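You operate a simulated robot arm through the tools that you are given. There is no shell and no other tool.

You are at the controls of a simulated two-armed robot. One attempt, no reset.

TASK
Shut the tower down, but let it cool before the fans go off.
Fine: stop, heat off, 45 or less on the screen, fans off, main switch off.

The check looks at the end state, three seconds after you hand in, the way a careful person would. Anything else that was tipped, shoved, dropped, spilled or broken makes it a failure.

THE ROBOT
Two 7-joint arms with fingered hands on one trunk that stands fixed in place. Base frame: the origin is at the foot of the trunk, x ahead of it, y to its left, z up. Lengths are in mm, angles in degrees, forces in N, time in s.
The left shoulder is at [16, 163, 1218], the right one opposite. Each reaches about 1215 mm from its shoulder. Payload 4 kg a hand.
Tool frame (each hand has its own): the origin (TCP) lies between the finger pads and is the grasp point; the fingertips stand 36 mm ahead of it; z points along the fingers, y is the line along which they close. The gripper opens to 124 mm; its body begins 42 mm behind the TCP. The gripper is a hand of 4 fingers: y runs from the thumb to the fingers, the wrist lies at [-15, -99, -189] in the tool frame, and closing takes about 1.5 s.
Orientation is that of the tool frame in the base frame, as [roll, pitch, yaw] about the fixed x, y, z axes, in that order (R = Rz(yaw) Ry(pitch) Rx(roll)). With the fingers straight down and the wrist toward the robot, the tool's x, y and z point along [0, 1, 0], [1, 0, 0] and [0, 0, -1] of the base frame.

THE INTERFACE
- The arms move only by the tool apply_moves. It takes "left_deltas", "right_deltas" or both (then of equal length, played together; a hand with none holds still); each is a list of rows, each a list of 2 entries, a list of its own where there are three numbers: the shift along the tool's x, y, z in units of 100 mm (1.0 is 100 mm), then the turn, a rotation vector about the tool's x, y, z in units of 90 degrees (1.0 is 90 degrees). In form: [[[tx, ty, tz], [ax, ay, az]], ...]. A call has 1 to 20 rows; each row is the pose to reach, as a shift and turn from the pose commanded when the call began, along the tool's axes at that moment. "left_fingers" and "right_fingers" are, for a hand that has rows, the closure in counts, from 0 (fully open) to 255 (shut), set as the call begins (left out, the last holds). A call with a number of a shift or a turn outside -1 to 1 is refused whole. Rows are played at 5 a second. More than 50 mm and 8.6 degrees between two rows, or a gripper value outside its range, and nothing of the call is played. Where a pose cannot be reached the arm comes as near as it can. A force on the tool above 90 N (or 10 N above the force at the start of the call, whichever is more), or a blocked arm, ends the call early, and 0.2 s more pass. Each finger travels about 45 mm/s and halts on what it meets, pressing with about 33 N; the grip force reading is that of the motor and also rises with nothing between the fingers. The clock runs only during rows and for 0.2 s after the last one: add rows that repeat a pose to give the fingers time. It gives the time, the measured TCP pose, the force on the tool (base axes), the opening and the grip force at its end, in the units of the frame above (readings bear some noise), with the torque about the TCP (base axes, N m) and any sound that the robot's microphone picked up.
- Cameras (640 x 400 px; columns grow to the right, rows downward): "scene" is now at [85.3, -8.9, 1513.6]; the picture's right is [-0.20, -0.98, 0.01], its down [0.05, -0.02, -1.00] and it looks along [0.98, -0.20, 0.05] (base axes); focal length 322 px, centre (320, 200). "left" rides on the left gripper at [-75, -86, -123] in its tool frame; the picture's right is [-0.70, -0.34, 0.63], its down [0.64, -0.68, 0.35] and it looks along [0.32, 0.65, 0.69] (tool axes); focal length 275 px, centre (320, 200). "right" rides on the right gripper at [75, -86, -123] in its tool frame; the picture's right is [-0.70, 0.34, -0.63], its down [-0.64, -0.68, 0.35] and it looks along [-0.32, 0.65, 0.69] (tool axes); focal length 275 px, centre (320, 200). There is no depth. A picture from a camera that has moved, and an enlarged one, comes with that camera's place and axes in the base frame and with its lens. The place of the scene camera against the robot may be out by one fixed shift of up to 18 mm in any direction.
- grab_frame(camera): a new picture of that camera. No time passes.
- lift_body(by): moves the trunk up (or, below 0, down) by that many mm; the arms and the scene camera ride with it, the base frame stays. It gives what a move gives, with no picture.
- hand_shape(shape, hand): the hand has 4 fingers and takes this shape, open, in about a second: jaw (thumb against the fingers, like two jaws); tri (thumb and two fingers); tip (a fingertip pinch); poke (one finger out to press); point (the index stretched); flat (the hand flat); cup (the hand cupped); fist (a fist). The gripper value then closes the fingers along that shape, each until it touches; the sizes above hold for jaw. It gives what a move gives, with no picture.
- head_to(pan, tilt): turns the head with the scene camera to pan (to the left, within 86 degrees either way) and tilt (down, from -29 to 69), counted from straight ahead of the robot (the tilt from the chest, where the trunk bows). It gives what a move gives.
- enlarge(camera, box): a new picture of the part [left, top, right, bottom] of that camera's present view, enlarged. No time passes.
- finish_job(): hands the job in; it is judged then, once.

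Nothing tells you positions but the pictures and the camera data. Unless the task says otherwise, let go and move clear before handing in.

The tools are called after "Emit:" by a JSON object that holds its "op" and its "data". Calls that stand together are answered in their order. apply_moves: Moves the arms, as the interface text tells. Its arguments: {"type":"object","properties":{"left_deltas":{"type":"array","items":{"type":"array"}},"left_fingers":{"type":"number"},"right_deltas":{"type":"array","items":{"type":"array"}},"right_fingers":{"type":"number"}},"required":[]} The other tools are called the same way: lift_body (by) moves the trunk up or down; hand_shape (shape, hand) gives the hand a shape; head_to (pan, tilt) turns the head that bears the scene camera; grab_frame (camera) takes a picture; enlarge (camera, box) takes an enlarged picture of a part of a camera's view; finish_job () hands the job in.

At the start:

```text
t: 0.0
left_ee_pos: [664.0, 144.2, 1606.6]
left_tool_rot: [-179.9, -0.1, 90.1]
left_contact_force: [-0.2, -0.6, 0.2]
left_torque: [0.01, -0.03, -0.05]
left_gripper_width: 123.5
left_grip_force: 0.0
left_shape: jaw
right_ee_pos: [581.5, -417.0, 1672.0]
right_tool_rot: [-180.0, 0.0, 90.0]
right_contact_force: [0.4, -0.6, -0.5]
right_torque: [-0.03, -0.01, -0.03]
right_gripper_width: 124.0
right_grip_force: 0.1
right_shape: jaw
trunk travel left (down, up): [-375.0, 103.0]
head pan, tilt (commanded): [-11.7, -4.4]
```

scene: 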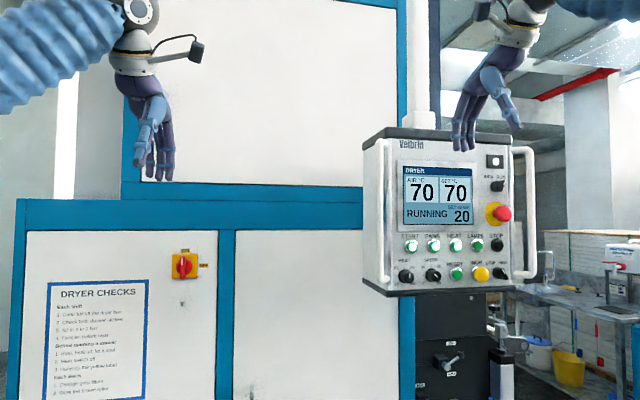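
right: 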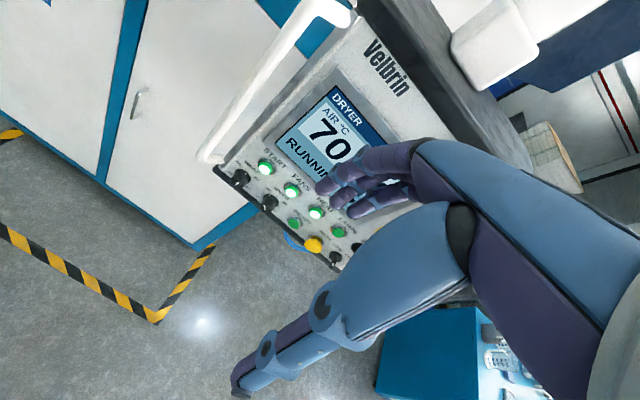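
left: 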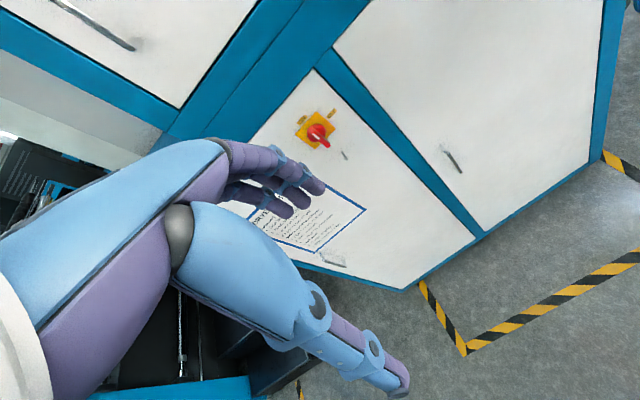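

I see a dryer control panel on the right with a screen (70/70, RUNNING 20), rows of buttons, and a red/yellow rotary main switch on the cabinet at left. I'll enlarge the panel, the switch and the notice to read the labels first.

Emit:
{"op": "enlarge", "data": {"camera": "scene", "box": [360, 120, 540, 300]}}

Emit:
{"op": "enlarge", "data": {"camera": "scene", "box": [385, 225, 525, 295]}}

Emit:
{"op": "enlarge", "data": {"camera": "scene", "box": [40, 275, 160, 400]}}

Emit:
{"op": "enlarge", "data": {"camera": "scene", "box": [150, 235, 230, 315]}}

Emit:
{"op": "enlarge", "data": {"camera": "right", "box": [200, 60, 440, 280]}}

```text
2.22 times, centred on (450, 210) of scene
camera zoom: at [85.3, -8.9, 1513.6], right [-0.2, -0.98, 0.01], down [0.05, -0.02, -1.0], along [0.98, -0.2, 0.05], focal length 715 px, centre (31, 178)
```

zoom: 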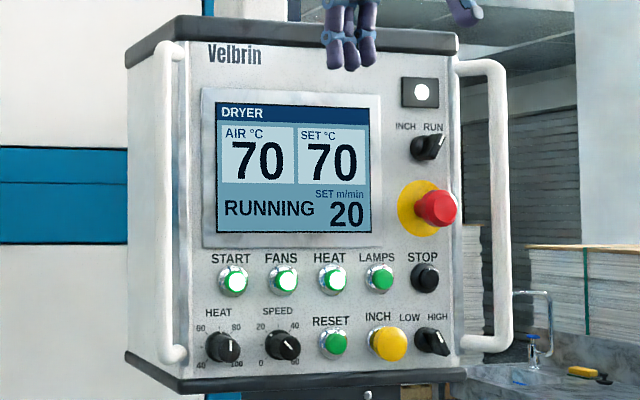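

```text
4.57 times, centred on (455, 260) of scene
camera zoom: at [85.3, -8.9, 1513.6], right [-0.2, -0.98, 0.01], down [0.05, -0.02, -1.0], along [0.98, -0.2, 0.05], focal length 1471 px, centre (-297, -74)
```

zoom: 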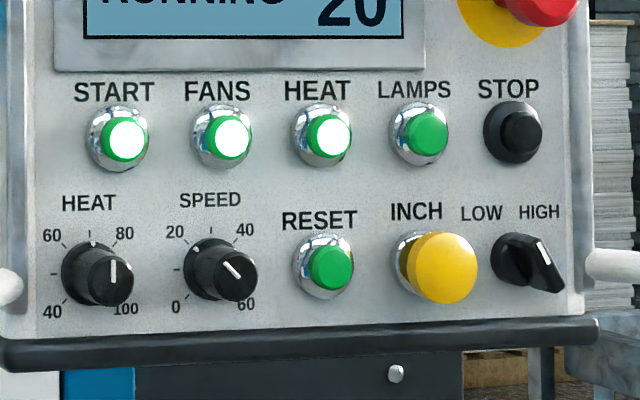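

```text
3.20 times, centred on (100, 338) of scene
camera zoom: at [85.3, -8.9, 1513.6], right [-0.2, -0.98, 0.01], down [0.05, -0.02, -1.0], along [0.98, -0.2, 0.05], focal length 1030 px, centre (1024, -240)
```

zoom: 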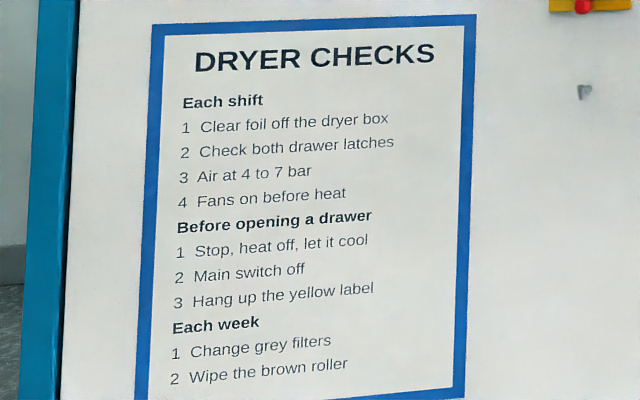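

```text
5.00 times, centred on (190, 275) of scene
camera zoom: at [85.3, -8.9, 1513.6], right [-0.2, -0.98, 0.01], down [0.05, -0.02, -1.0], along [0.98, -0.2, 0.05], focal length 1609 px, centre (970, -175)
```

zoom: 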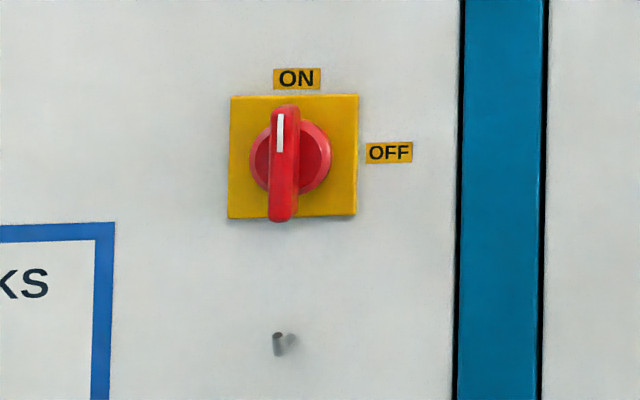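

```text
1.82 times, centred on (320, 170) of right
camera zoom: at [495.1, -343.8, 1794.0], right [0.34, -0.7, 0.63], down [-0.68, -0.64, -0.35], along [0.65, -0.32, -0.69], focal length 500 px, centre (320, 254)
```

zoom: 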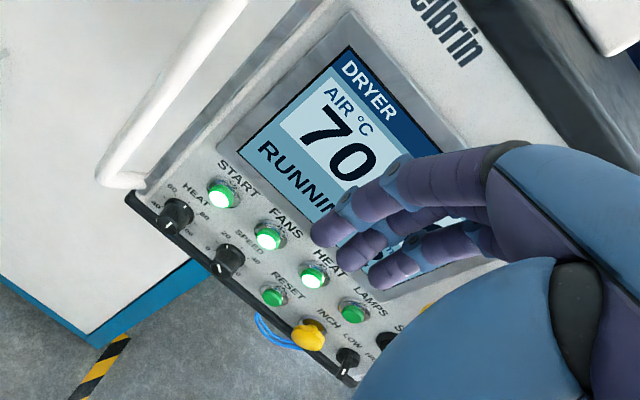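

The panel faces the robot at about x≈830, with START/FANS/HEAT/LAMPS/STOP along z≈1420–1440, y from about −400 to −650. The main switch is ON with OFF a quarter turn clockwise, near [1068, 170, 1368]. First I'll shape the right hand for poking and turn it to point at the panel.

Emit:
{"op": "hand_shape", "data": {"shape": "poke", "hand": "right"}}

Emit:
{"op": "apply_moves", "data": {"right_deltas": [[[0, -0.1, 0.05], [-0.09, 0, 0]], [[0, -0.2, 0.1], [-0.18, 0, 0]], [[0, -0.3, 0.15], [-0.27, 0, 0]], [[0, -0.4, 0.25], [-0.36, 0, 0]], [[0, -0.5, 0.35], [-0.45, 0, 0]], [[0, -0.6, 0.45], [-0.54, 0, 0]], [[0, -0.7, 0.55], [-0.63, 0, 0]], [[0, -0.8, 0.65], [-0.72, 0, 0]], [[0, -0.8, 0.75], [-0.81, 0, 0]], [[0, -0.8, 0.85], [-0.9, 0, 0]], [[0, -0.8, 0.95], [-0.99, 0, 0]], [[0, -0.8, 1.0], [-1, 0, 0]], [[0, -0.8, 1.0], [-1, 0, 0]]]}}

Emit:
{"op": "grab_frame", "data": {"camera": "scene"}}

Emit:
{"op": "grab_frame", "data": {"camera": "right"}}

```text
t: 0.9
left_ee_pos: [663.4, 144.1, 1607.6]
left_tool_rot: [179.9, -0.1, 90.0]
left_contact_force: [0.3, -0.6, 0.0]
left_torque: [-0.02, -0.03, -0.01]
left_gripper_width: 123.5
left_grip_force: 0.0
left_shape: jaw
right_ee_pos: [579.5, -418.7, 1671.5]
right_tool_rot: [180.0, -0.1, 90.0]
right_contact_force: [-0.3, -0.2, -0.4]
right_torque: [-0.01, -0.04, -0.01]
right_gripper_width: 0.0
right_grip_force: 0.0
right_shape: poke
trunk travel left (down, up): [-375.0, 103.0]
head pan, tilt (commanded): [-11.7, -4.4]
```

```text
t: 3.7
left_ee_pos: [663.0, 145.0, 1608.4]
left_tool_rot: [-180.0, -0.1, 89.9]
left_contact_force: [0.3, 0.2, -0.3]
left_torque: [-0.01, 0.01, 0.02]
left_gripper_width: 123.6
left_grip_force: 0.1
left_shape: jaw
right_ee_pos: [500.8, -419.4, 1571.6]
right_tool_rot: [89.9, 0.0, 90.1]
right_contact_force: [-0.1, -0.5, 0.5]
right_torque: [0.02, -0.02, -0.01]
right_gripper_width: 0.0
right_grip_force: 0.1
right_shape: poke
trunk travel left (down, up): [-375.0, 103.0]
head pan, tilt (commanded): [-11.7, -4.4]
```

```text
taken
camera scene: at [85.3, -9.0, 1513.6], right [-0.2, -0.98, 0.01], down [0.05, -0.02, -1.0], along [0.98, -0.2, 0.05], focal length 322 px, centre (320, 200)
```

scene: 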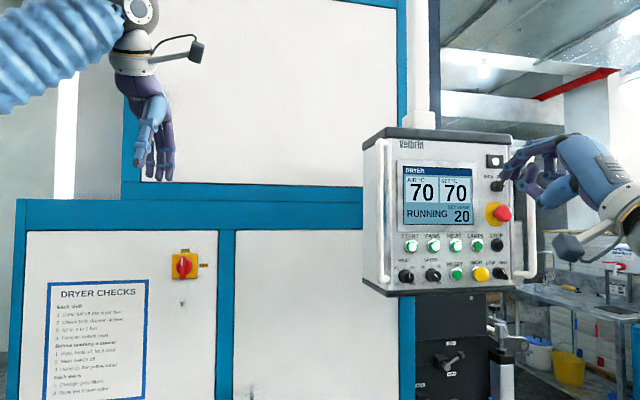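

```text
taken
camera right: at [377.9, -345.0, 1484.8], right [-0.63, -0.7, 0.34], down [0.35, -0.64, -0.68], along [0.69, -0.32, 0.65], focal length 275 px, centre (320, 200)
```

right: 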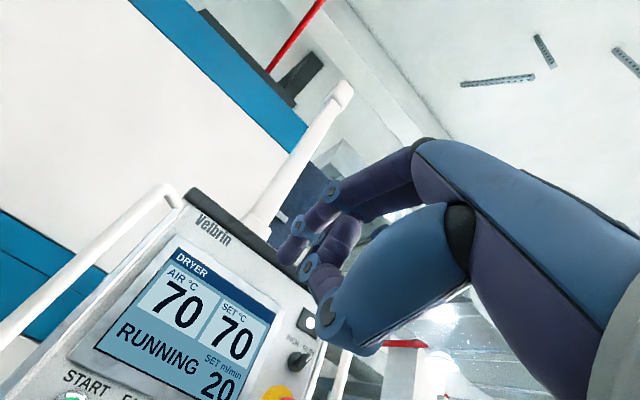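

The right hand now points forward at about [501, −419, 1572], left of and above the panel's lower half as seen from the head. I'll zoom on the hand to understand the poke shape and where its tip is.

Emit:
{"op": "enlarge", "data": {"camera": "scene", "box": [480, 110, 640, 260]}}

Emit:
{"op": "enlarge", "data": {"camera": "right", "box": [240, 120, 480, 370]}}

Emit:
{"op": "enlarge", "data": {"camera": "right", "box": [40, 180, 360, 400]}}

```text
2.67 times, centred on (560, 185) of scene
camera zoom: at [85.3, -9.0, 1513.6], right [-0.2, -0.98, 0.01], down [0.05, -0.02, -1.0], along [0.98, -0.2, 0.05], focal length 858 px, centre (-320, 240)
```

zoom: 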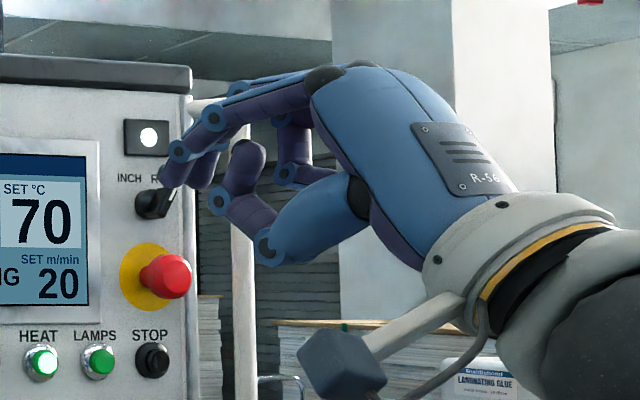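

```text
1.60 times, centred on (360, 245) of right
camera zoom: at [377.9, -345.0, 1484.8], right [-0.63, -0.7, 0.34], down [0.35, -0.64, -0.68], along [0.69, -0.32, 0.65], focal length 440 px, centre (256, 128)
```

zoom: 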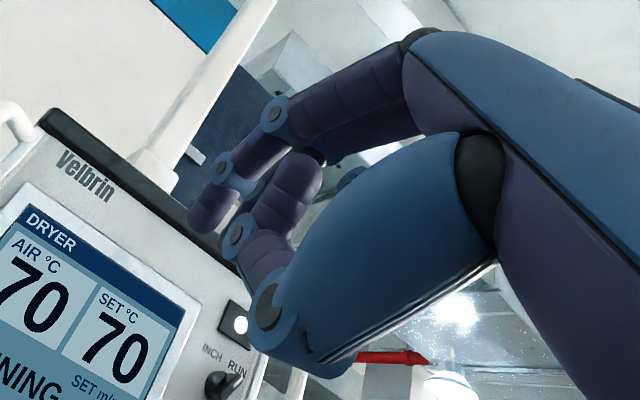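

```text
1.82 times, centred on (200, 290) of right
camera zoom: at [377.9, -345.0, 1484.8], right [-0.63, -0.7, 0.34], down [0.35, -0.64, -0.68], along [0.69, -0.32, 0.65], focal length 500 px, centre (538, 36)
```

zoom: 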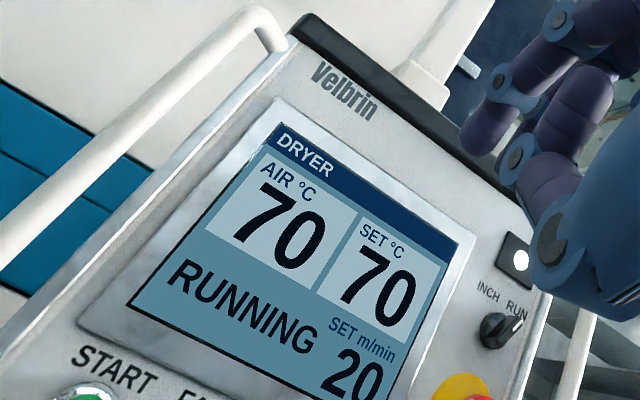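

In the poke shape the leading finger looks bent downward and close to the others. I'll try the "point" shape (stretched index) to compare which gives the cleaner pressing tip.

Emit:
{"op": "hand_shape", "data": {"shape": "point", "hand": "right"}}

Emit:
{"op": "enlarge", "data": {"camera": "scene", "box": [480, 110, 640, 260]}}

Emit:
{"op": "enlarge", "data": {"camera": "right", "box": [240, 120, 480, 370]}}

```text
t: 4.6
left_ee_pos: [663.4, 145.0, 1607.0]
left_tool_rot: [180.0, 0.0, 90.0]
left_contact_force: [-0.2, -1.5, 0.5]
left_torque: [-0.04, -0.02, -0.04]
left_gripper_width: 123.6
left_grip_force: 0.1
left_shape: jaw
right_ee_pos: [499.4, -417.9, 1571.1]
right_tool_rot: [90.0, 0.0, 90.0]
right_contact_force: [0.6, 0.6, -0.6]
right_torque: [0.02, 0.0, 0.0]
right_gripper_width: 116.0
right_grip_force: 0.0
right_shape: point
trunk travel left (down, up): [-375.0, 103.0]
head pan, tilt (commanded): [-11.7, -4.4]
```

```text
2.67 times, centred on (560, 185) of scene
camera zoom: at [85.2, -8.9, 1513.6], right [-0.2, -0.98, 0.01], down [0.05, -0.02, -1.0], along [0.98, -0.2, 0.05], focal length 858 px, centre (-320, 240)
```

zoom: 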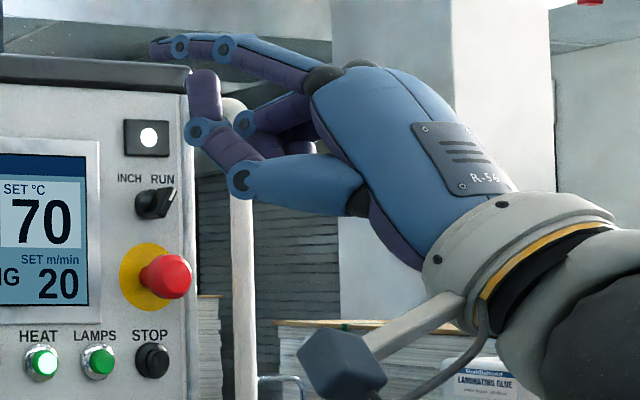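

```text
1.60 times, centred on (360, 245) of right
camera zoom: at [377.9, -345.0, 1485.0], right [-0.63, -0.7, 0.34], down [0.35, -0.64, -0.68], along [0.69, -0.32, 0.65], focal length 440 px, centre (256, 128)
```

zoom: 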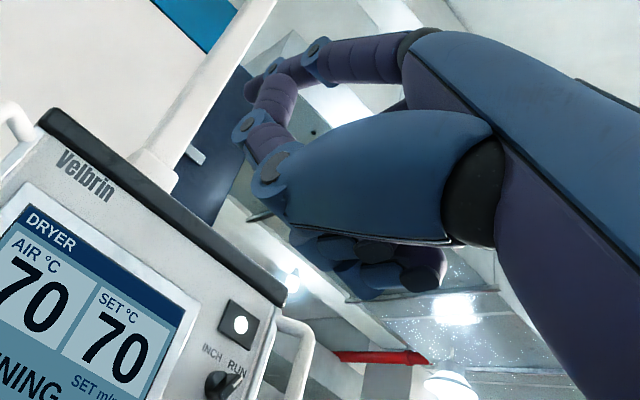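

The "point" shape gives a clean straight index; I estimate its tip at about [4, 101, 60] in the tool frame, angled ~24° upward. Buttons look like a 60 mm pitch row at z≈1437: FANS y≈−452, HEAT ≈−512, STOP ≈−632, x≈800. I'll pitch the hand down, yaw it a little outward (to clear the right handle), and move down toward the panel while staying well short of it.

Emit:
{"op": "apply_moves", "data": {"right_deltas": [[[-0.15, -0.16, 0.06], [0.05, -0.036, 0.009]], [[-0.3, -0.32, 0.12], [0.1, -0.073, 0.017]], [[-0.45, -0.48, 0.18], [0.15, -0.109, 0.026]], [[-0.6, -0.64, 0.24], [0.2, -0.146, 0.035]], [[-0.75, -0.8, 0.32], [0.25, -0.182, 0.044]], [[-0.92, -0.98, 0.4], [0.297, -0.218, 0.052]], [[-0.92, -0.98, 0.4], [0.297, -0.218, 0.052]]]}}

Emit:
{"op": "grab_frame", "data": {"camera": "scene"}}

Emit:
{"op": "grab_frame", "data": {"camera": "right"}}

```text
t: 6.2
left_ee_pos: [663.3, 146.0, 1606.4]
left_tool_rot: [180.0, 0.1, 90.0]
left_contact_force: [-0.1, 0.7, 0.1]
left_torque: [0.05, -0.01, 0.01]
left_gripper_width: 123.7
left_grip_force: 0.0
left_shape: jaw
right_ee_pos: [540.5, -509.8, 1471.4]
right_tool_rot: [116.9, 0.0, 70.1]
right_contact_force: [0.6, -0.8, -0.7]
right_torque: [-0.02, 0.02, 0.0]
right_gripper_width: 116.2
right_grip_force: 0.1
right_shape: point
trunk travel left (down, up): [-375.0, 103.0]
head pan, tilt (commanded): [-11.7, -4.4]
```

```text
taken
camera scene: at [85.0, -8.7, 1513.6], right [-0.2, -0.98, 0.01], down [0.05, -0.02, -1.0], along [0.98, -0.2, 0.05], focal length 322 px, centre (320, 200)
```

scene: 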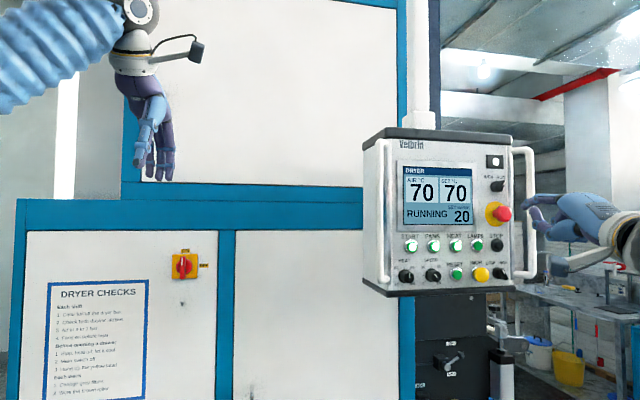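

```text
taken
camera right: at [426.8, -390.1, 1451.1], right [-0.63, -0.51, 0.59], down [-0.22, -0.61, -0.76], along [0.75, -0.61, 0.26], focal length 275 px, centre (320, 200)
```

right: 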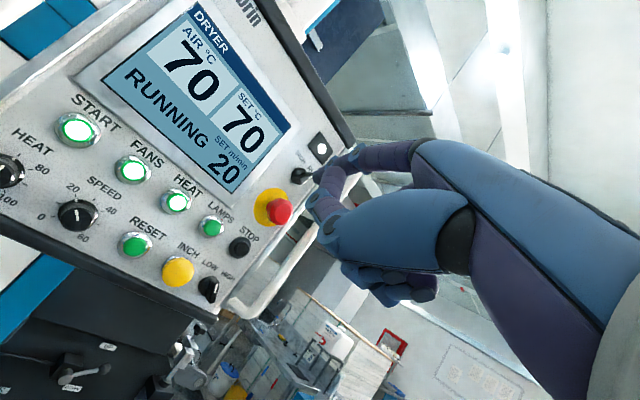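

The panel's whole button row is now in the wrist view: FANS ≈[800,−450,1436], HEAT ≈[800,−509,1436], STOP ≈[800,−627,1436]. I'll zoom to pin down the fingertip and buttons.

Emit:
{"op": "enlarge", "data": {"camera": "right", "box": [180, 120, 400, 320]}}

Emit:
{"op": "enlarge", "data": {"camera": "scene", "box": [470, 140, 630, 300]}}

```text
2.00 times, centred on (290, 220) of right
camera zoom: at [426.8, -390.1, 1451.1], right [-0.63, -0.51, 0.59], down [-0.22, -0.61, -0.76], along [0.75, -0.61, 0.26], focal length 551 px, centre (380, 160)
```

zoom: 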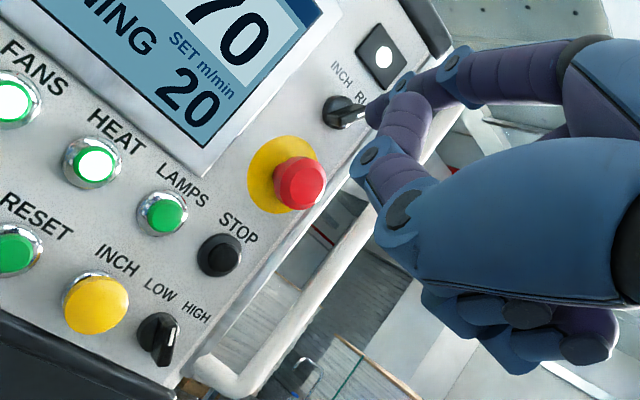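

```text
2.50 times, centred on (550, 220) of scene
camera zoom: at [85.0, -8.7, 1513.6], right [-0.2, -0.98, 0.01], down [0.05, -0.02, -1.0], along [0.98, -0.2, 0.05], focal length 805 px, centre (-255, 150)
```

zoom: 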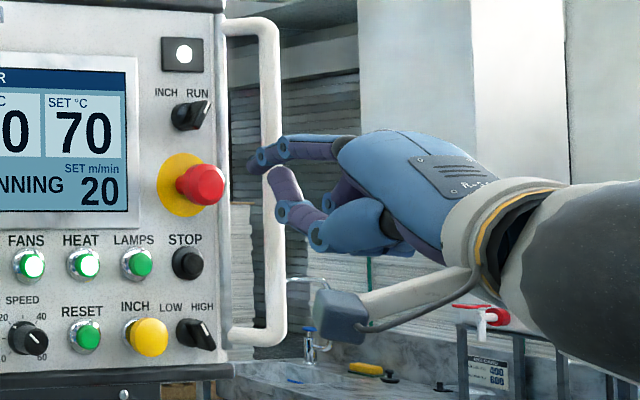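

The fingertip solves consistently at about [13.5, 79.5, 35] in the tool frame. The thumb is only ~25 mm behind it, so I'll pitch the hand down a further 18° for clearance over the LOW/HIGH knob and move part-way to STOP.

Emit:
{"op": "apply_moves", "data": {"right_deltas": [[[-0.11, -0.03, 0.2], [0.04, 0, 0]], [[-0.22, -0.06, 0.4], [0.08, 0, 0]], [[-0.33, -0.1, 0.6], [0.12, 0, 0]], [[-0.44, -0.14, 0.8], [0.16, 0, 0]], [[-0.55, -0.17, 1.0], [0.2, 0, 0]], [[-0.55, -0.17, 1.0], [0.2, 0, 0]]]}}

Emit:
{"op": "grab_frame", "data": {"camera": "right"}}

Emit:
{"op": "enlarge", "data": {"camera": "scene", "box": [470, 140, 630, 300]}}

```text
t: 7.6
left_ee_pos: [663.2, 145.1, 1606.6]
left_tool_rot: [-180.0, 0.0, 90.0]
left_contact_force: [-1.2, -0.4, 0.2]
left_torque: [-0.02, 0.02, -0.01]
left_gripper_width: 123.6
left_grip_force: 0.0
left_shape: jaw
right_ee_pos: [596.5, -590.0, 1413.1]
right_tool_rot: [135.2, 0.0, 70.0]
right_contact_force: [0.2, -0.5, 0.4]
right_torque: [0.0, 0.01, 0.0]
right_gripper_width: 116.3
right_grip_force: 0.0
right_shape: point
trunk travel left (down, up): [-375.0, 103.0]
head pan, tilt (commanded): [-11.7, -4.4]
```

```text
taken
camera right: at [484.1, -470.6, 1438.1], right [-0.43, -0.58, 0.69], down [-0.44, -0.52, -0.73], along [0.78, -0.62, -0.03], focal length 275 px, centre (320, 200)
```

right: 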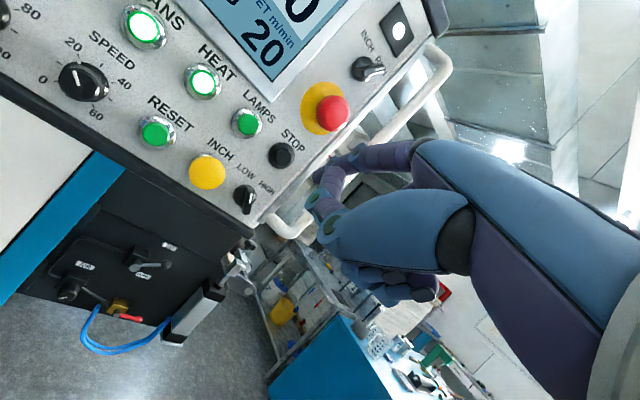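

```text
2.50 times, centred on (550, 220) of scene
camera zoom: at [85.6, -9.3, 1513.5], right [-0.2, -0.98, 0.01], down [0.05, -0.02, -1.0], along [0.98, -0.2, 0.05], focal length 805 px, centre (-255, 150)
```

zoom: 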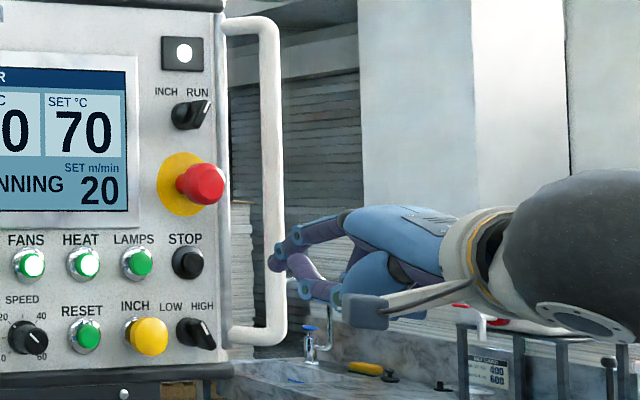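

STOP re-measures at about [797, −627, 1435], and the predicted fingertip pixel matches what I see. I'll move the tip to ~27 mm in front of STOP and check alignment.

Emit:
{"op": "apply_moves", "data": {"right_deltas": [[[0.03, 0.15, 0.18], [0, 0, 0]], [[0.06, 0.3, 0.36], [0, 0, 0]], [[0.09, 0.45, 0.55], [0, 0, 0]], [[0.11, 0.6, 0.73], [0, 0, 0]], [[0.11, 0.6, 0.73], [0, 0, 0]]]}}

Emit:
{"op": "grab_frame", "data": {"camera": "right"}}

Emit:
{"op": "enlarge", "data": {"camera": "right", "box": [240, 80, 400, 240]}}

Emit:
{"op": "enlarge", "data": {"camera": "scene", "box": [470, 200, 570, 300]}}

```text
t: 8.8
left_ee_pos: [662.6, 144.2, 1607.3]
left_tool_rot: [-179.9, 0.0, 89.9]
left_contact_force: [-0.2, 0.1, -0.4]
left_torque: [-0.01, -0.03, 0.05]
left_gripper_width: 123.8
left_grip_force: 0.0
left_shape: jaw
right_ee_pos: [688.2, -611.6, 1403.8]
right_tool_rot: [134.9, 0.0, 69.8]
right_contact_force: [0.5, -0.2, 0.0]
right_torque: [0.0, -0.01, 0.06]
right_gripper_width: 116.3
right_grip_force: 0.1
right_shape: point
trunk travel left (down, up): [-375.0, 103.0]
head pan, tilt (commanded): [-11.7, -4.4]
```

```text
taken
camera right: at [575.9, -492.6, 1429.6], right [-0.44, -0.58, 0.69], down [-0.44, -0.52, -0.73], along [0.78, -0.62, -0.03], focal length 275 px, centre (320, 200)
```

right: 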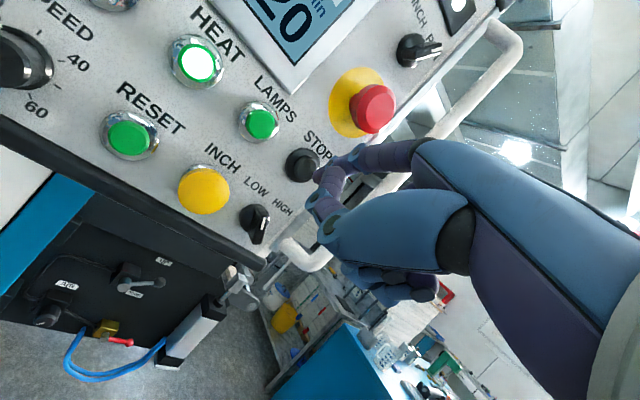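

```text
2.50 times, centred on (320, 160) of right
camera zoom: at [575.9, -492.6, 1429.6], right [-0.44, -0.58, 0.69], down [-0.44, -0.52, -0.73], along [0.78, -0.62, -0.03], focal length 688 px, centre (320, 300)
```

zoom: 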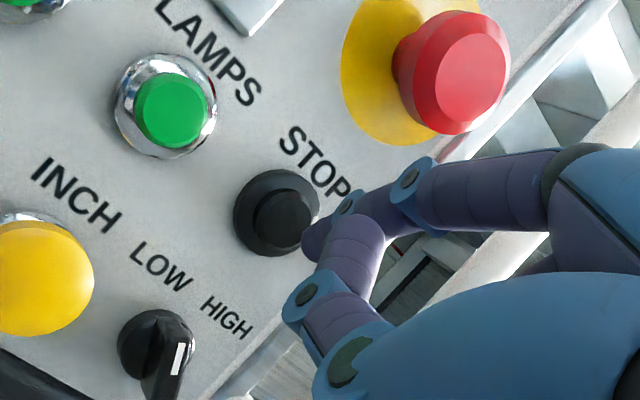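

```text
4.00 times, centred on (520, 250) of scene
camera zoom: at [84.7, -9.6, 1513.6], right [-0.2, -0.98, 0.0], down [0.05, -0.02, -1.0], along [0.98, -0.2, 0.05], focal length 1287 px, centre (-480, 0)
```

zoom: 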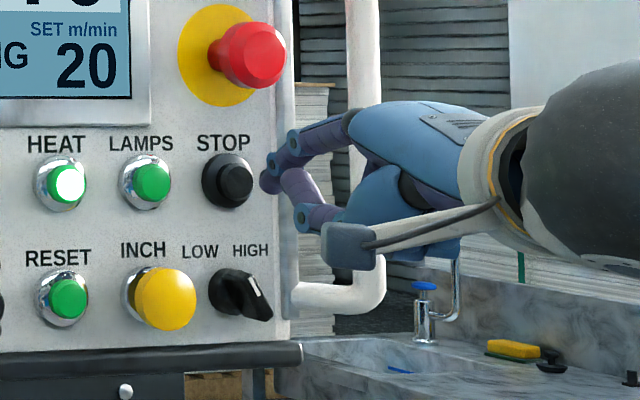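

The fingertip sits about level with STOP (y −627, z 1435) and ~25 mm off it. I'll advance straight along +x in small steps watching force.

Emit:
{"op": "apply_moves", "data": {"right_deltas": [[[0.02, 0.053, 0.053], [0, 0, 0]], [[0.04, 0.106, 0.106], [0, 0, 0]], [[0.055, 0.14, 0.14], [0, 0, 0]], [[0.065, 0.16, 0.16], [0, 0, 0]]]}}

Emit:
{"op": "enlarge", "data": {"camera": "right", "box": [240, 80, 400, 240]}}

Emit:
{"op": "enlarge", "data": {"camera": "scene", "box": [390, 160, 530, 300]}}

```text
t: 9.8
left_ee_pos: [663.4, 144.1, 1608.2]
left_tool_rot: [180.0, 0.0, 90.0]
left_contact_force: [0.8, -0.4, -0.1]
left_torque: [0.01, 0.01, -0.01]
left_gripper_width: 124.0
left_grip_force: 0.1
left_shape: jaw
right_ee_pos: [714.0, -612.4, 1403.1]
right_tool_rot: [135.0, -0.1, 70.1]
right_contact_force: [0.1, -1.0, 0.6]
right_torque: [-0.02, 0.0, -0.03]
right_gripper_width: 115.9
right_grip_force: 0.0
right_shape: point
trunk travel left (down, up): [-375.0, 103.0]
head pan, tilt (commanded): [-11.7, -4.4]
```

```text
2.50 times, centred on (320, 160) of right
camera zoom: at [602.2, -493.9, 1429.7], right [-0.44, -0.58, 0.69], down [-0.44, -0.52, -0.73], along [0.78, -0.62, -0.03], focal length 688 px, centre (320, 300)
```

zoom: 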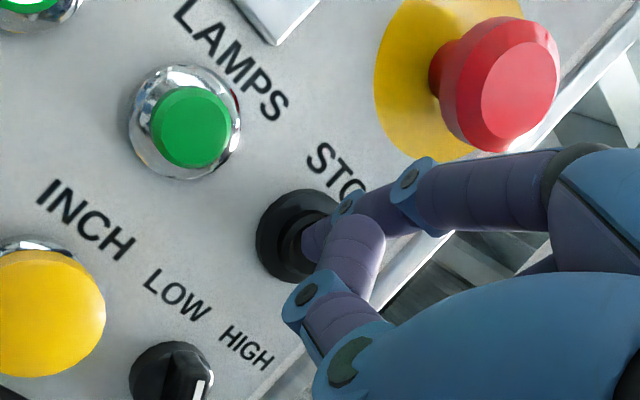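

```text
2.86 times, centred on (460, 230) of scene
camera zoom: at [85.3, -9.0, 1513.6], right [-0.2, -0.98, 0.01], down [0.05, -0.02, -1.0], along [0.98, -0.2, 0.05], focal length 920 px, centre (-80, 114)
```

zoom: 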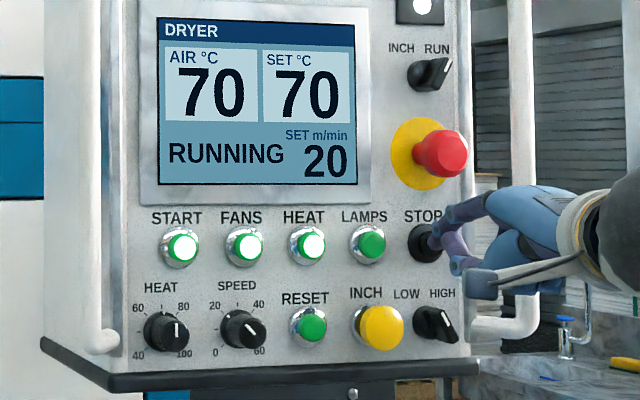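

The tip is at about x=795 with no contact force yet, lined up with STOP. I'll continue forward in small steps.

Emit:
{"op": "apply_moves", "data": {"right_deltas": [[[0.01, 0.02, 0.02], [0, 0, 0]], [[0.02, 0.04, 0.04], [0, 0, 0]], [[0.028, 0.055, 0.055], [0, 0, 0]]]}}

Emit:
{"op": "enlarge", "data": {"camera": "right", "box": [240, 80, 400, 240]}}

Emit:
{"op": "enlarge", "data": {"camera": "scene", "box": [390, 160, 530, 300]}}

```text
t: 10.6
left_ee_pos: [661.8, 145.9, 1607.8]
left_tool_rot: [-180.0, 0.0, 90.0]
left_contact_force: [0.0, 0.1, 0.3]
left_torque: [-0.01, -0.01, 0.01]
left_gripper_width: 123.5
left_grip_force: 0.0
left_shape: jaw
right_ee_pos: [720.7, -612.7, 1404.9]
right_tool_rot: [134.8, 0.0, 69.8]
right_contact_force: [-8.6, 0.7, 2.8]
right_torque: [-0.05, -0.49, -0.02]
right_gripper_width: 116.2
right_grip_force: 0.1
right_shape: point
trunk travel left (down, up): [-375.0, 103.0]
head pan, tilt (commanded): [-11.7, -4.4]
heard: click
```

```text
2.50 times, centred on (320, 160) of right
camera zoom: at [608.2, -492.7, 1430.7], right [-0.44, -0.58, 0.69], down [-0.44, -0.52, -0.73], along [0.78, -0.62, -0.03], focal length 688 px, centre (320, 300)
```

zoom: 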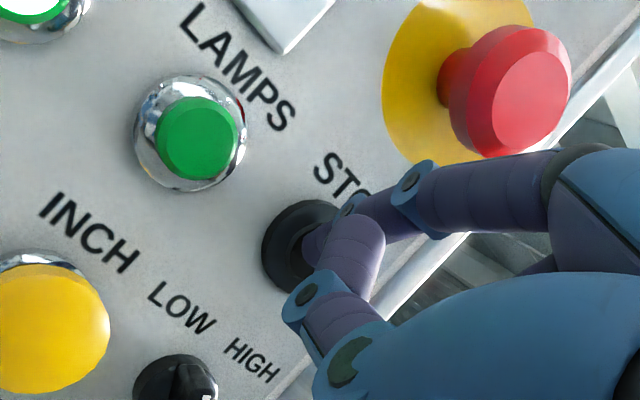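

```text
2.86 times, centred on (460, 230) of scene
camera zoom: at [83.7, -8.7, 1513.7], right [-0.2, -0.98, 0.01], down [0.05, -0.02, -1.0], along [0.98, -0.2, 0.05], focal length 920 px, centre (-80, 114)
```

zoom: 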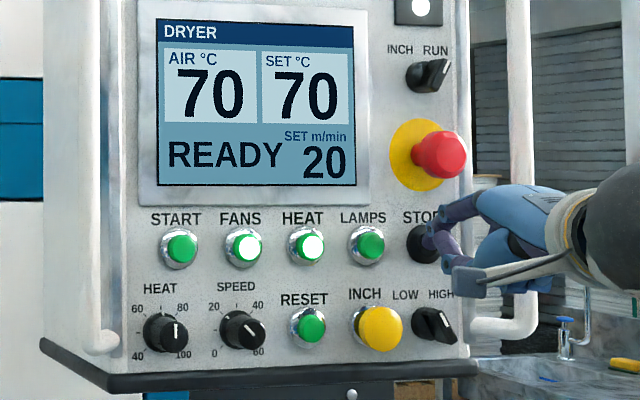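

Click heard and the screen reads READY with the START lamp out – STOP worked. Next I'll back off 40 mm and shift +117 mm in y to line up with HEAT.

Emit:
{"op": "apply_moves", "data": {"right_deltas": [[[-0.07, -0.132, -0.133], [0, 0, 0]], [[-0.138, -0.265, -0.266], [0, 0, 0]], [[0.08, -0.322, -0.323], [0, 0, 0]], [[0.3, -0.379, -0.38], [0, 0, 0]], [[0.52, -0.436, -0.438], [0, 0, 0]], [[0.74, -0.493, -0.495], [0, 0, 0]], [[0.96, -0.55, -0.552], [0, 0, 0]], [[0.96, -0.55, -0.552], [0, 0, 0]]]}}

Emit:
{"op": "grab_frame", "data": {"camera": "right"}}

Emit:
{"op": "enlarge", "data": {"camera": "right", "box": [220, 80, 380, 240]}}

Emit:
{"op": "enlarge", "data": {"camera": "scene", "box": [390, 160, 530, 300]}}

```text
t: 12.4
left_ee_pos: [663.6, 143.8, 1608.2]
left_tool_rot: [180.0, -0.1, 90.0]
left_contact_force: [0.1, 0.1, 0.8]
left_torque: [-0.01, 0.0, 0.0]
left_gripper_width: 123.6
left_grip_force: 0.2
left_shape: jaw
right_ee_pos: [679.4, -496.0, 1403.8]
right_tool_rot: [135.0, 0.0, 69.9]
right_contact_force: [-0.5, 0.4, 0.4]
right_torque: [-0.03, -0.01, 0.04]
right_gripper_width: 116.4
right_grip_force: 0.0
right_shape: point
trunk travel left (down, up): [-375.0, 103.0]
head pan, tilt (commanded): [-11.7, -4.4]
```

```text
taken
camera right: at [568.0, -377.2, 1429.4], right [-0.44, -0.58, 0.69], down [-0.44, -0.52, -0.73], along [0.78, -0.62, -0.03], focal length 275 px, centre (320, 200)
```

right: 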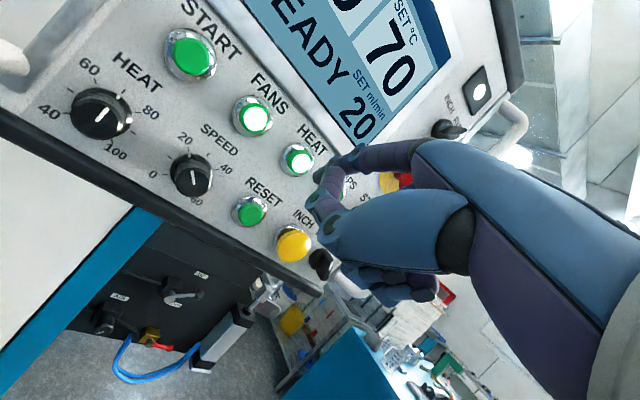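

```text
2.50 times, centred on (300, 160) of right
camera zoom: at [568.0, -377.2, 1429.4], right [-0.44, -0.58, 0.69], down [-0.44, -0.52, -0.73], along [0.78, -0.62, -0.03], focal length 688 px, centre (370, 300)
```

zoom: 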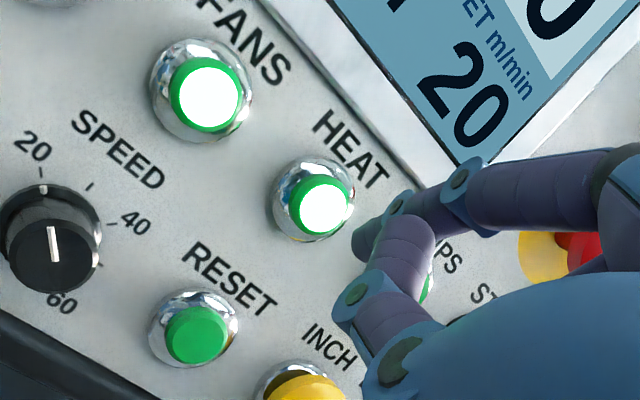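

```text
2.86 times, centred on (460, 230) of scene
camera zoom: at [85.3, -9.5, 1513.6], right [-0.2, -0.98, 0.01], down [0.05, -0.02, -1.0], along [0.98, -0.2, 0.05], focal length 920 px, centre (-80, 114)
```

zoom: 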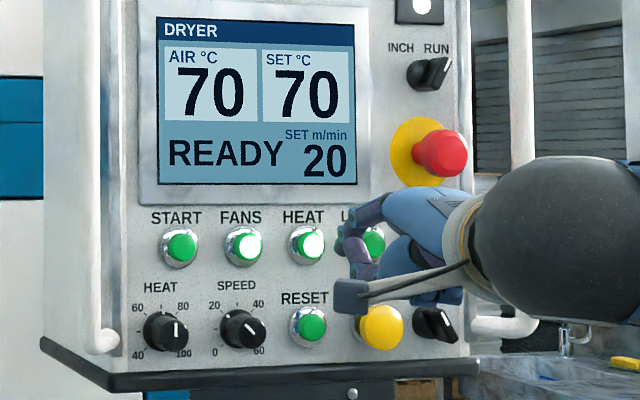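

The tip is aligned with HEAT (y≈−511, z≈1435) about 38 mm short. I'll press straight in to the same depth that worked for STOP, once.

Emit:
{"op": "apply_moves", "data": {"right_deltas": [[[0.0345, 0.066, 0.066], [0, 0, 0]], [[0.069, 0.1325, 0.133], [0, 0, 0]], [[0.1035, 0.199, 0.199], [0, 0, 0]], [[0.124, 0.2385, 0.239], [0, 0, 0]], [[0.1345, 0.258, 0.259], [0, 0, 0]], [[0.1415, 0.2716, 0.2725], [0, 0, 0]], [[0.148, 0.285, 0.286], [0, 0, 0]]]}}

Emit:
{"op": "enlarge", "data": {"camera": "right", "box": [220, 80, 380, 240]}}

Emit:
{"op": "enlarge", "data": {"camera": "scene", "box": [390, 160, 530, 300]}}

```text
t: 14.0
left_ee_pos: [659.6, 144.9, 1606.8]
left_tool_rot: [180.0, 0.1, 90.0]
left_contact_force: [0.7, -1.4, -0.1]
left_torque: [-0.02, -0.05, 0.01]
left_gripper_width: 123.7
left_grip_force: 0.1
left_shape: jaw
right_ee_pos: [720.5, -495.6, 1405.3]
right_tool_rot: [134.8, 0.1, 70.0]
right_contact_force: [-15.5, 1.7, 5.8]
right_torque: [-0.13, -0.94, -0.05]
right_gripper_width: 116.1
right_grip_force: 0.1
right_shape: point
trunk travel left (down, up): [-375.0, 103.0]
head pan, tilt (commanded): [-11.7, -4.4]
heard: click
```

```text
2.50 times, centred on (300, 160) of right
camera zoom: at [609.0, -375.5, 1430.9], right [-0.44, -0.58, 0.69], down [-0.44, -0.53, -0.73], along [0.78, -0.62, -0.03], focal length 688 px, centre (370, 300)
```

zoom: 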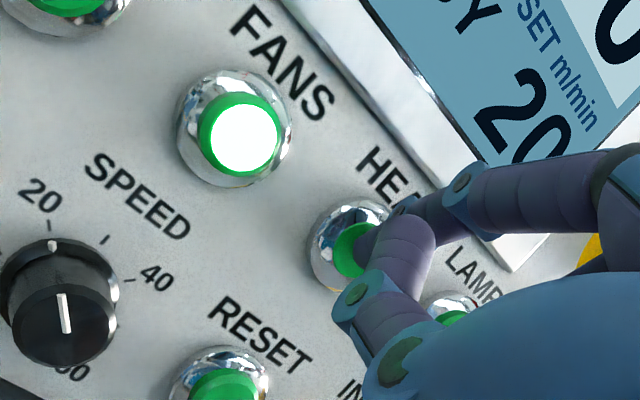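

```text
2.86 times, centred on (460, 230) of scene
camera zoom: at [82.4, -8.5, 1513.9], right [-0.2, -0.98, 0.01], down [0.05, -0.02, -1.0], along [0.98, -0.2, 0.05], focal length 920 px, centre (-80, 114)
```

zoom: 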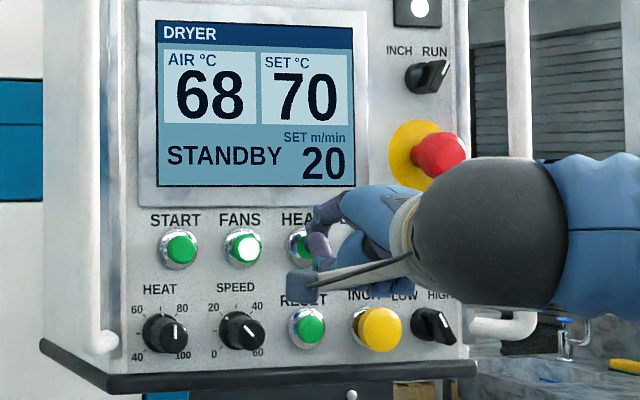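

HEAT is off: screen shows STANDBY and the air is already down to 68, fans still lit. While it cools, I'll retreat and stage the right finger in front of FANS, and at the same time turn the left hand to face the main switch (jaw axis horizontal).

Emit:
{"op": "apply_moves", "data": {"right_deltas": [[[-0.07, -0.132, -0.133], [0, 0, 0]], [[-0.138, -0.265, -0.266], [0, 0, 0]], [[0.05, -0.314, -0.315], [0, 0, 0]], [[0.24, -0.363, -0.364], [0, 0, 0]], [[0.425, -0.411, -0.413], [0, 0, 0]], [[0.425, -0.411, -0.413], [0, 0, 0]], [[0.425, -0.411, -0.413], [0, 0, 0]], [[0.425, -0.411, -0.413], [0, 0, 0]], [[0.425, -0.411, -0.413], [0, 0, 0]], [[0.425, -0.411, -0.413], [0, 0, 0]], [[0.425, -0.411, -0.413], [0, 0, 0]], [[0.425, -0.411, -0.413], [0, 0, 0]], [[0.425, -0.411, -0.413], [0, 0, 0]], [[0.425, -0.411, -0.413], [0, 0, 0]], [[0.425, -0.411, -0.413], [0, 0, 0]], [[0.425, -0.411, -0.413], [0, 0, 0]], [[0.425, -0.411, -0.413], [0, 0, 0]]], "left_deltas": [[[0.01, -0.0125, 0.06], [-0.0481, -0.0481, -0.0481]], [[0.02, -0.025, 0.12], [-0.0963, -0.0963, -0.0963]], [[0.03, -0.0375, 0.18], [-0.1444, -0.1444, -0.1444]], [[0.04, -0.05, 0.24], [-0.1925, -0.1925, -0.1925]], [[0.05, -0.0625, 0.3], [-0.2406, -0.2406, -0.2406]], [[0.06, -0.075, 0.36], [-0.2888, -0.2888, -0.2888]], [[0.07, -0.0875, 0.42], [-0.3369, -0.3369, -0.3369]], [[0.08, -0.1, 0.48], [-0.385, -0.385, -0.385]], [[0.09, -0.1125, 0.54], [-0.4331, -0.4331, -0.4331]], [[0.1, -0.125, 0.6], [-0.4813, -0.4813, -0.4813]], [[0.11, -0.1375, 0.66], [-0.5294, -0.5294, -0.5294]], [[0.12, -0.15, 0.72], [-0.5775, -0.5775, -0.5775]], [[0.13, -0.1625, 0.78], [-0.6256, -0.6256, -0.6256]], [[0.14, -0.175, 0.84], [-0.6738, -0.6738, -0.6738]], [[0.145, -0.19, 0.9], [-0.7219, -0.7219, -0.7219]], [[0.15, -0.2, 0.97], [-0.7698, -0.7698, -0.7698]], [[0.15, -0.2, 0.97], [-0.7698, -0.7698, -0.7698]]]}}

Emit:
{"op": "grab_frame", "data": {"camera": "scene"}}

Emit:
{"op": "grab_frame", "data": {"camera": "left"}}

Emit:
{"op": "grab_frame", "data": {"camera": "right"}}

```text
t: 17.6
left_ee_pos: [679.7, 192.4, 1536.8]
left_tool_rot: [90.1, 89.8, 89.7]
left_contact_force: [0.0, -0.9, 0.5]
left_torque: [0.02, 0.0, 0.02]
left_gripper_width: 123.7
left_grip_force: 0.0
left_shape: jaw
left hand out of reach, approached as far as the arm can: row 16, 17
right_ee_pos: [682.7, -437.7, 1404.9]
right_tool_rot: [135.0, -0.1, 70.0]
right_contact_force: [-1.2, 0.4, 0.9]
right_torque: [-0.03, -0.01, 0.07]
right_gripper_width: 116.4
right_grip_force: 0.1
right_shape: point
trunk travel left (down, up): [-375.0, 103.0]
head pan, tilt (commanded): [-11.7, -4.4]
```

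```text
taken
camera scene: at [83.6, -9.9, 1513.7], right [-0.2, -0.98, 0.0], down [0.05, -0.01, -1.0], along [0.98, -0.2, 0.05], focal length 322 px, centre (320, 200)
```

scene: 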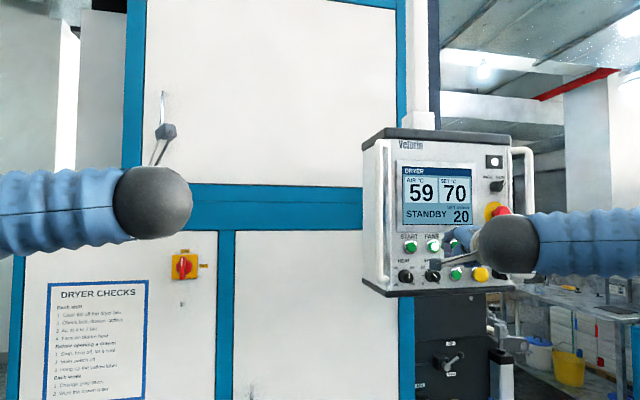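

```text
taken
camera left: at [557.3, 107.4, 1611.9], right [0.63, -0.34, 0.7], down [0.34, -0.68, -0.65], along [0.7, 0.65, -0.31], focal length 275 px, centre (320, 200)
```

left: 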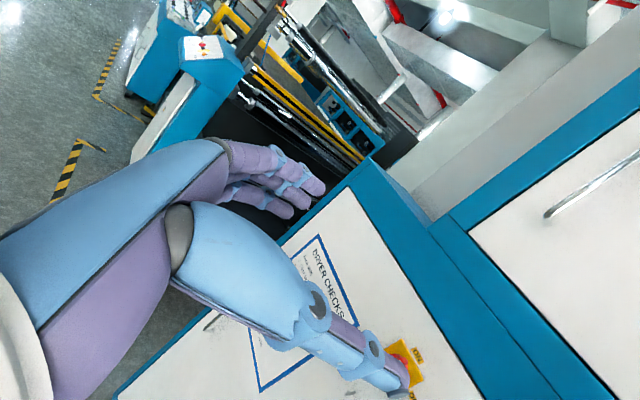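

```text
taken
camera right: at [570.6, -317.4, 1430.4], right [-0.44, -0.58, 0.69], down [-0.44, -0.52, -0.73], along [0.78, -0.62, -0.03], focal length 275 px, centre (320, 200)
```

right: 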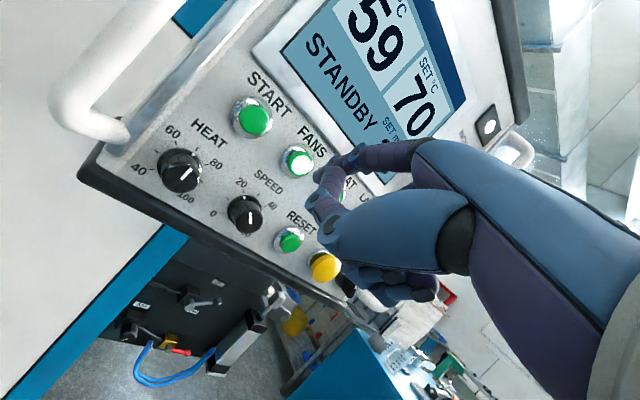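

Air is falling fast (59). The right finger is staged in front of FANS; the left hand reached about [680,192,1537] facing the cabinet. While cooling goes on, I'll bring the left hand down and closer to the main switch to measure it better.

Emit:
{"op": "apply_moves", "data": {"left_deltas": [[[0.16, -0.02, 0.16], [0, 0, 0]], [[0.33, -0.04, 0.33], [0, 0, 0]], [[0.5, -0.06, 0.5], [0, 0, 0]], [[0.66, -0.08, 0.66], [0, 0, 0]], [[0.83, -0.1, 0.83], [0, 0, 0]], [[1.0, -0.1, 1.0], [0, 0, 0]], [[1.0, -0.1, 1.0], [0, 0, 0]]]}}

Emit:
{"op": "grab_frame", "data": {"camera": "scene"}}

Emit:
{"op": "grab_frame", "data": {"camera": "left"}}

Emit:
{"op": "enlarge", "data": {"camera": "right", "box": [220, 40, 460, 240]}}

```text
t: 19.2
left_ee_pos: [777.5, 183.9, 1434.4]
left_tool_rot: [-70.2, 90.0, -70.1]
left_contact_force: [-0.5, -0.8, 0.5]
left_torque: [-0.03, 0.01, -0.04]
left_gripper_width: 123.6
left_grip_force: 0.1
left_shape: jaw
right_ee_pos: [682.8, -435.7, 1405.7]
right_tool_rot: [135.0, 0.0, 70.0]
right_contact_force: [-0.5, 0.2, 0.2]
right_torque: [0.02, 0.01, -0.01]
right_gripper_width: 116.2
right_grip_force: 0.0
right_shape: point
trunk travel left (down, up): [-375.0, 103.0]
head pan, tilt (commanded): [-11.7, -4.4]
```

```text
taken
camera scene: at [84.1, -9.2, 1513.8], right [-0.2, -0.98, 0.01], down [0.05, -0.02, -1.0], along [0.98, -0.2, 0.05], focal length 322 px, centre (320, 200)
```

scene: 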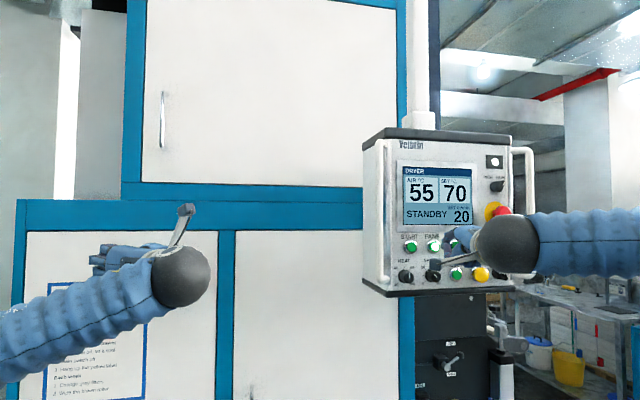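

```text
taken
camera left: at [655.4, 98.6, 1509.9], right [0.63, -0.34, 0.7], down [0.35, -0.68, -0.64], along [0.69, 0.65, -0.32], focal length 275 px, centre (320, 200)
```

left: 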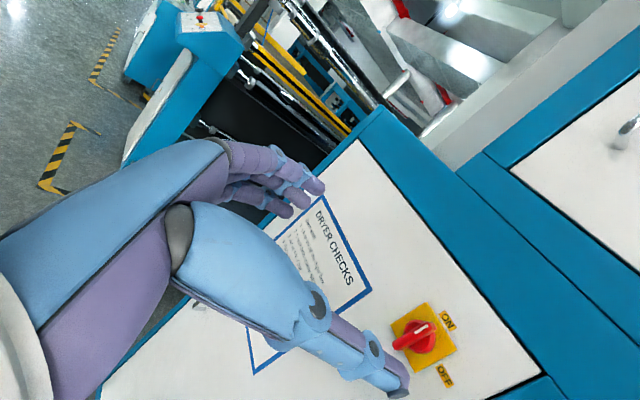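

```text
2.00 times, centred on (340, 140) of right
camera zoom: at [571.0, -316.8, 1430.4], right [-0.44, -0.58, 0.69], down [-0.44, -0.52, -0.73], along [0.78, -0.62, -0.03], focal length 551 px, centre (280, 320)
```

zoom: 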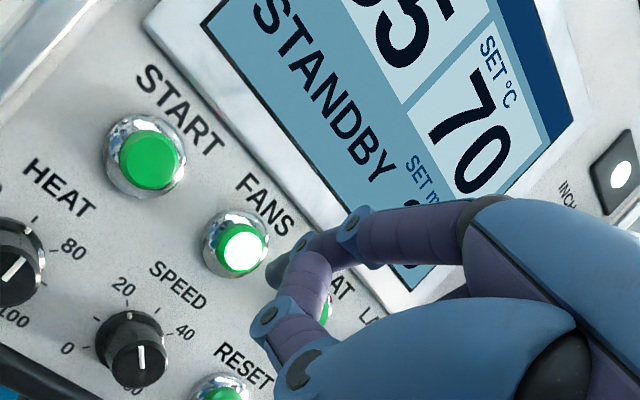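

55 °C now. The switch is clearly visible in the left wrist view; I'll zoom in to locate it and its handle.

Emit:
{"op": "enlarge", "data": {"camera": "left", "box": [360, 280, 480, 400]}}

```text
3.33 times, centred on (420, 340) of left
camera zoom: at [655.4, 98.6, 1509.9], right [0.63, -0.34, 0.7], down [0.35, -0.68, -0.64], along [0.69, 0.65, -0.32], focal length 918 px, centre (-13, -267)
```

zoom: 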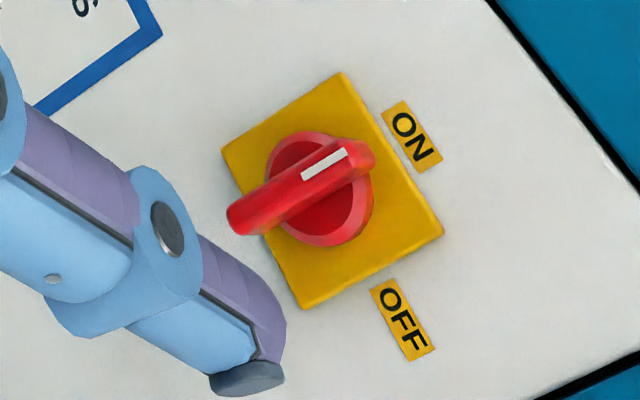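

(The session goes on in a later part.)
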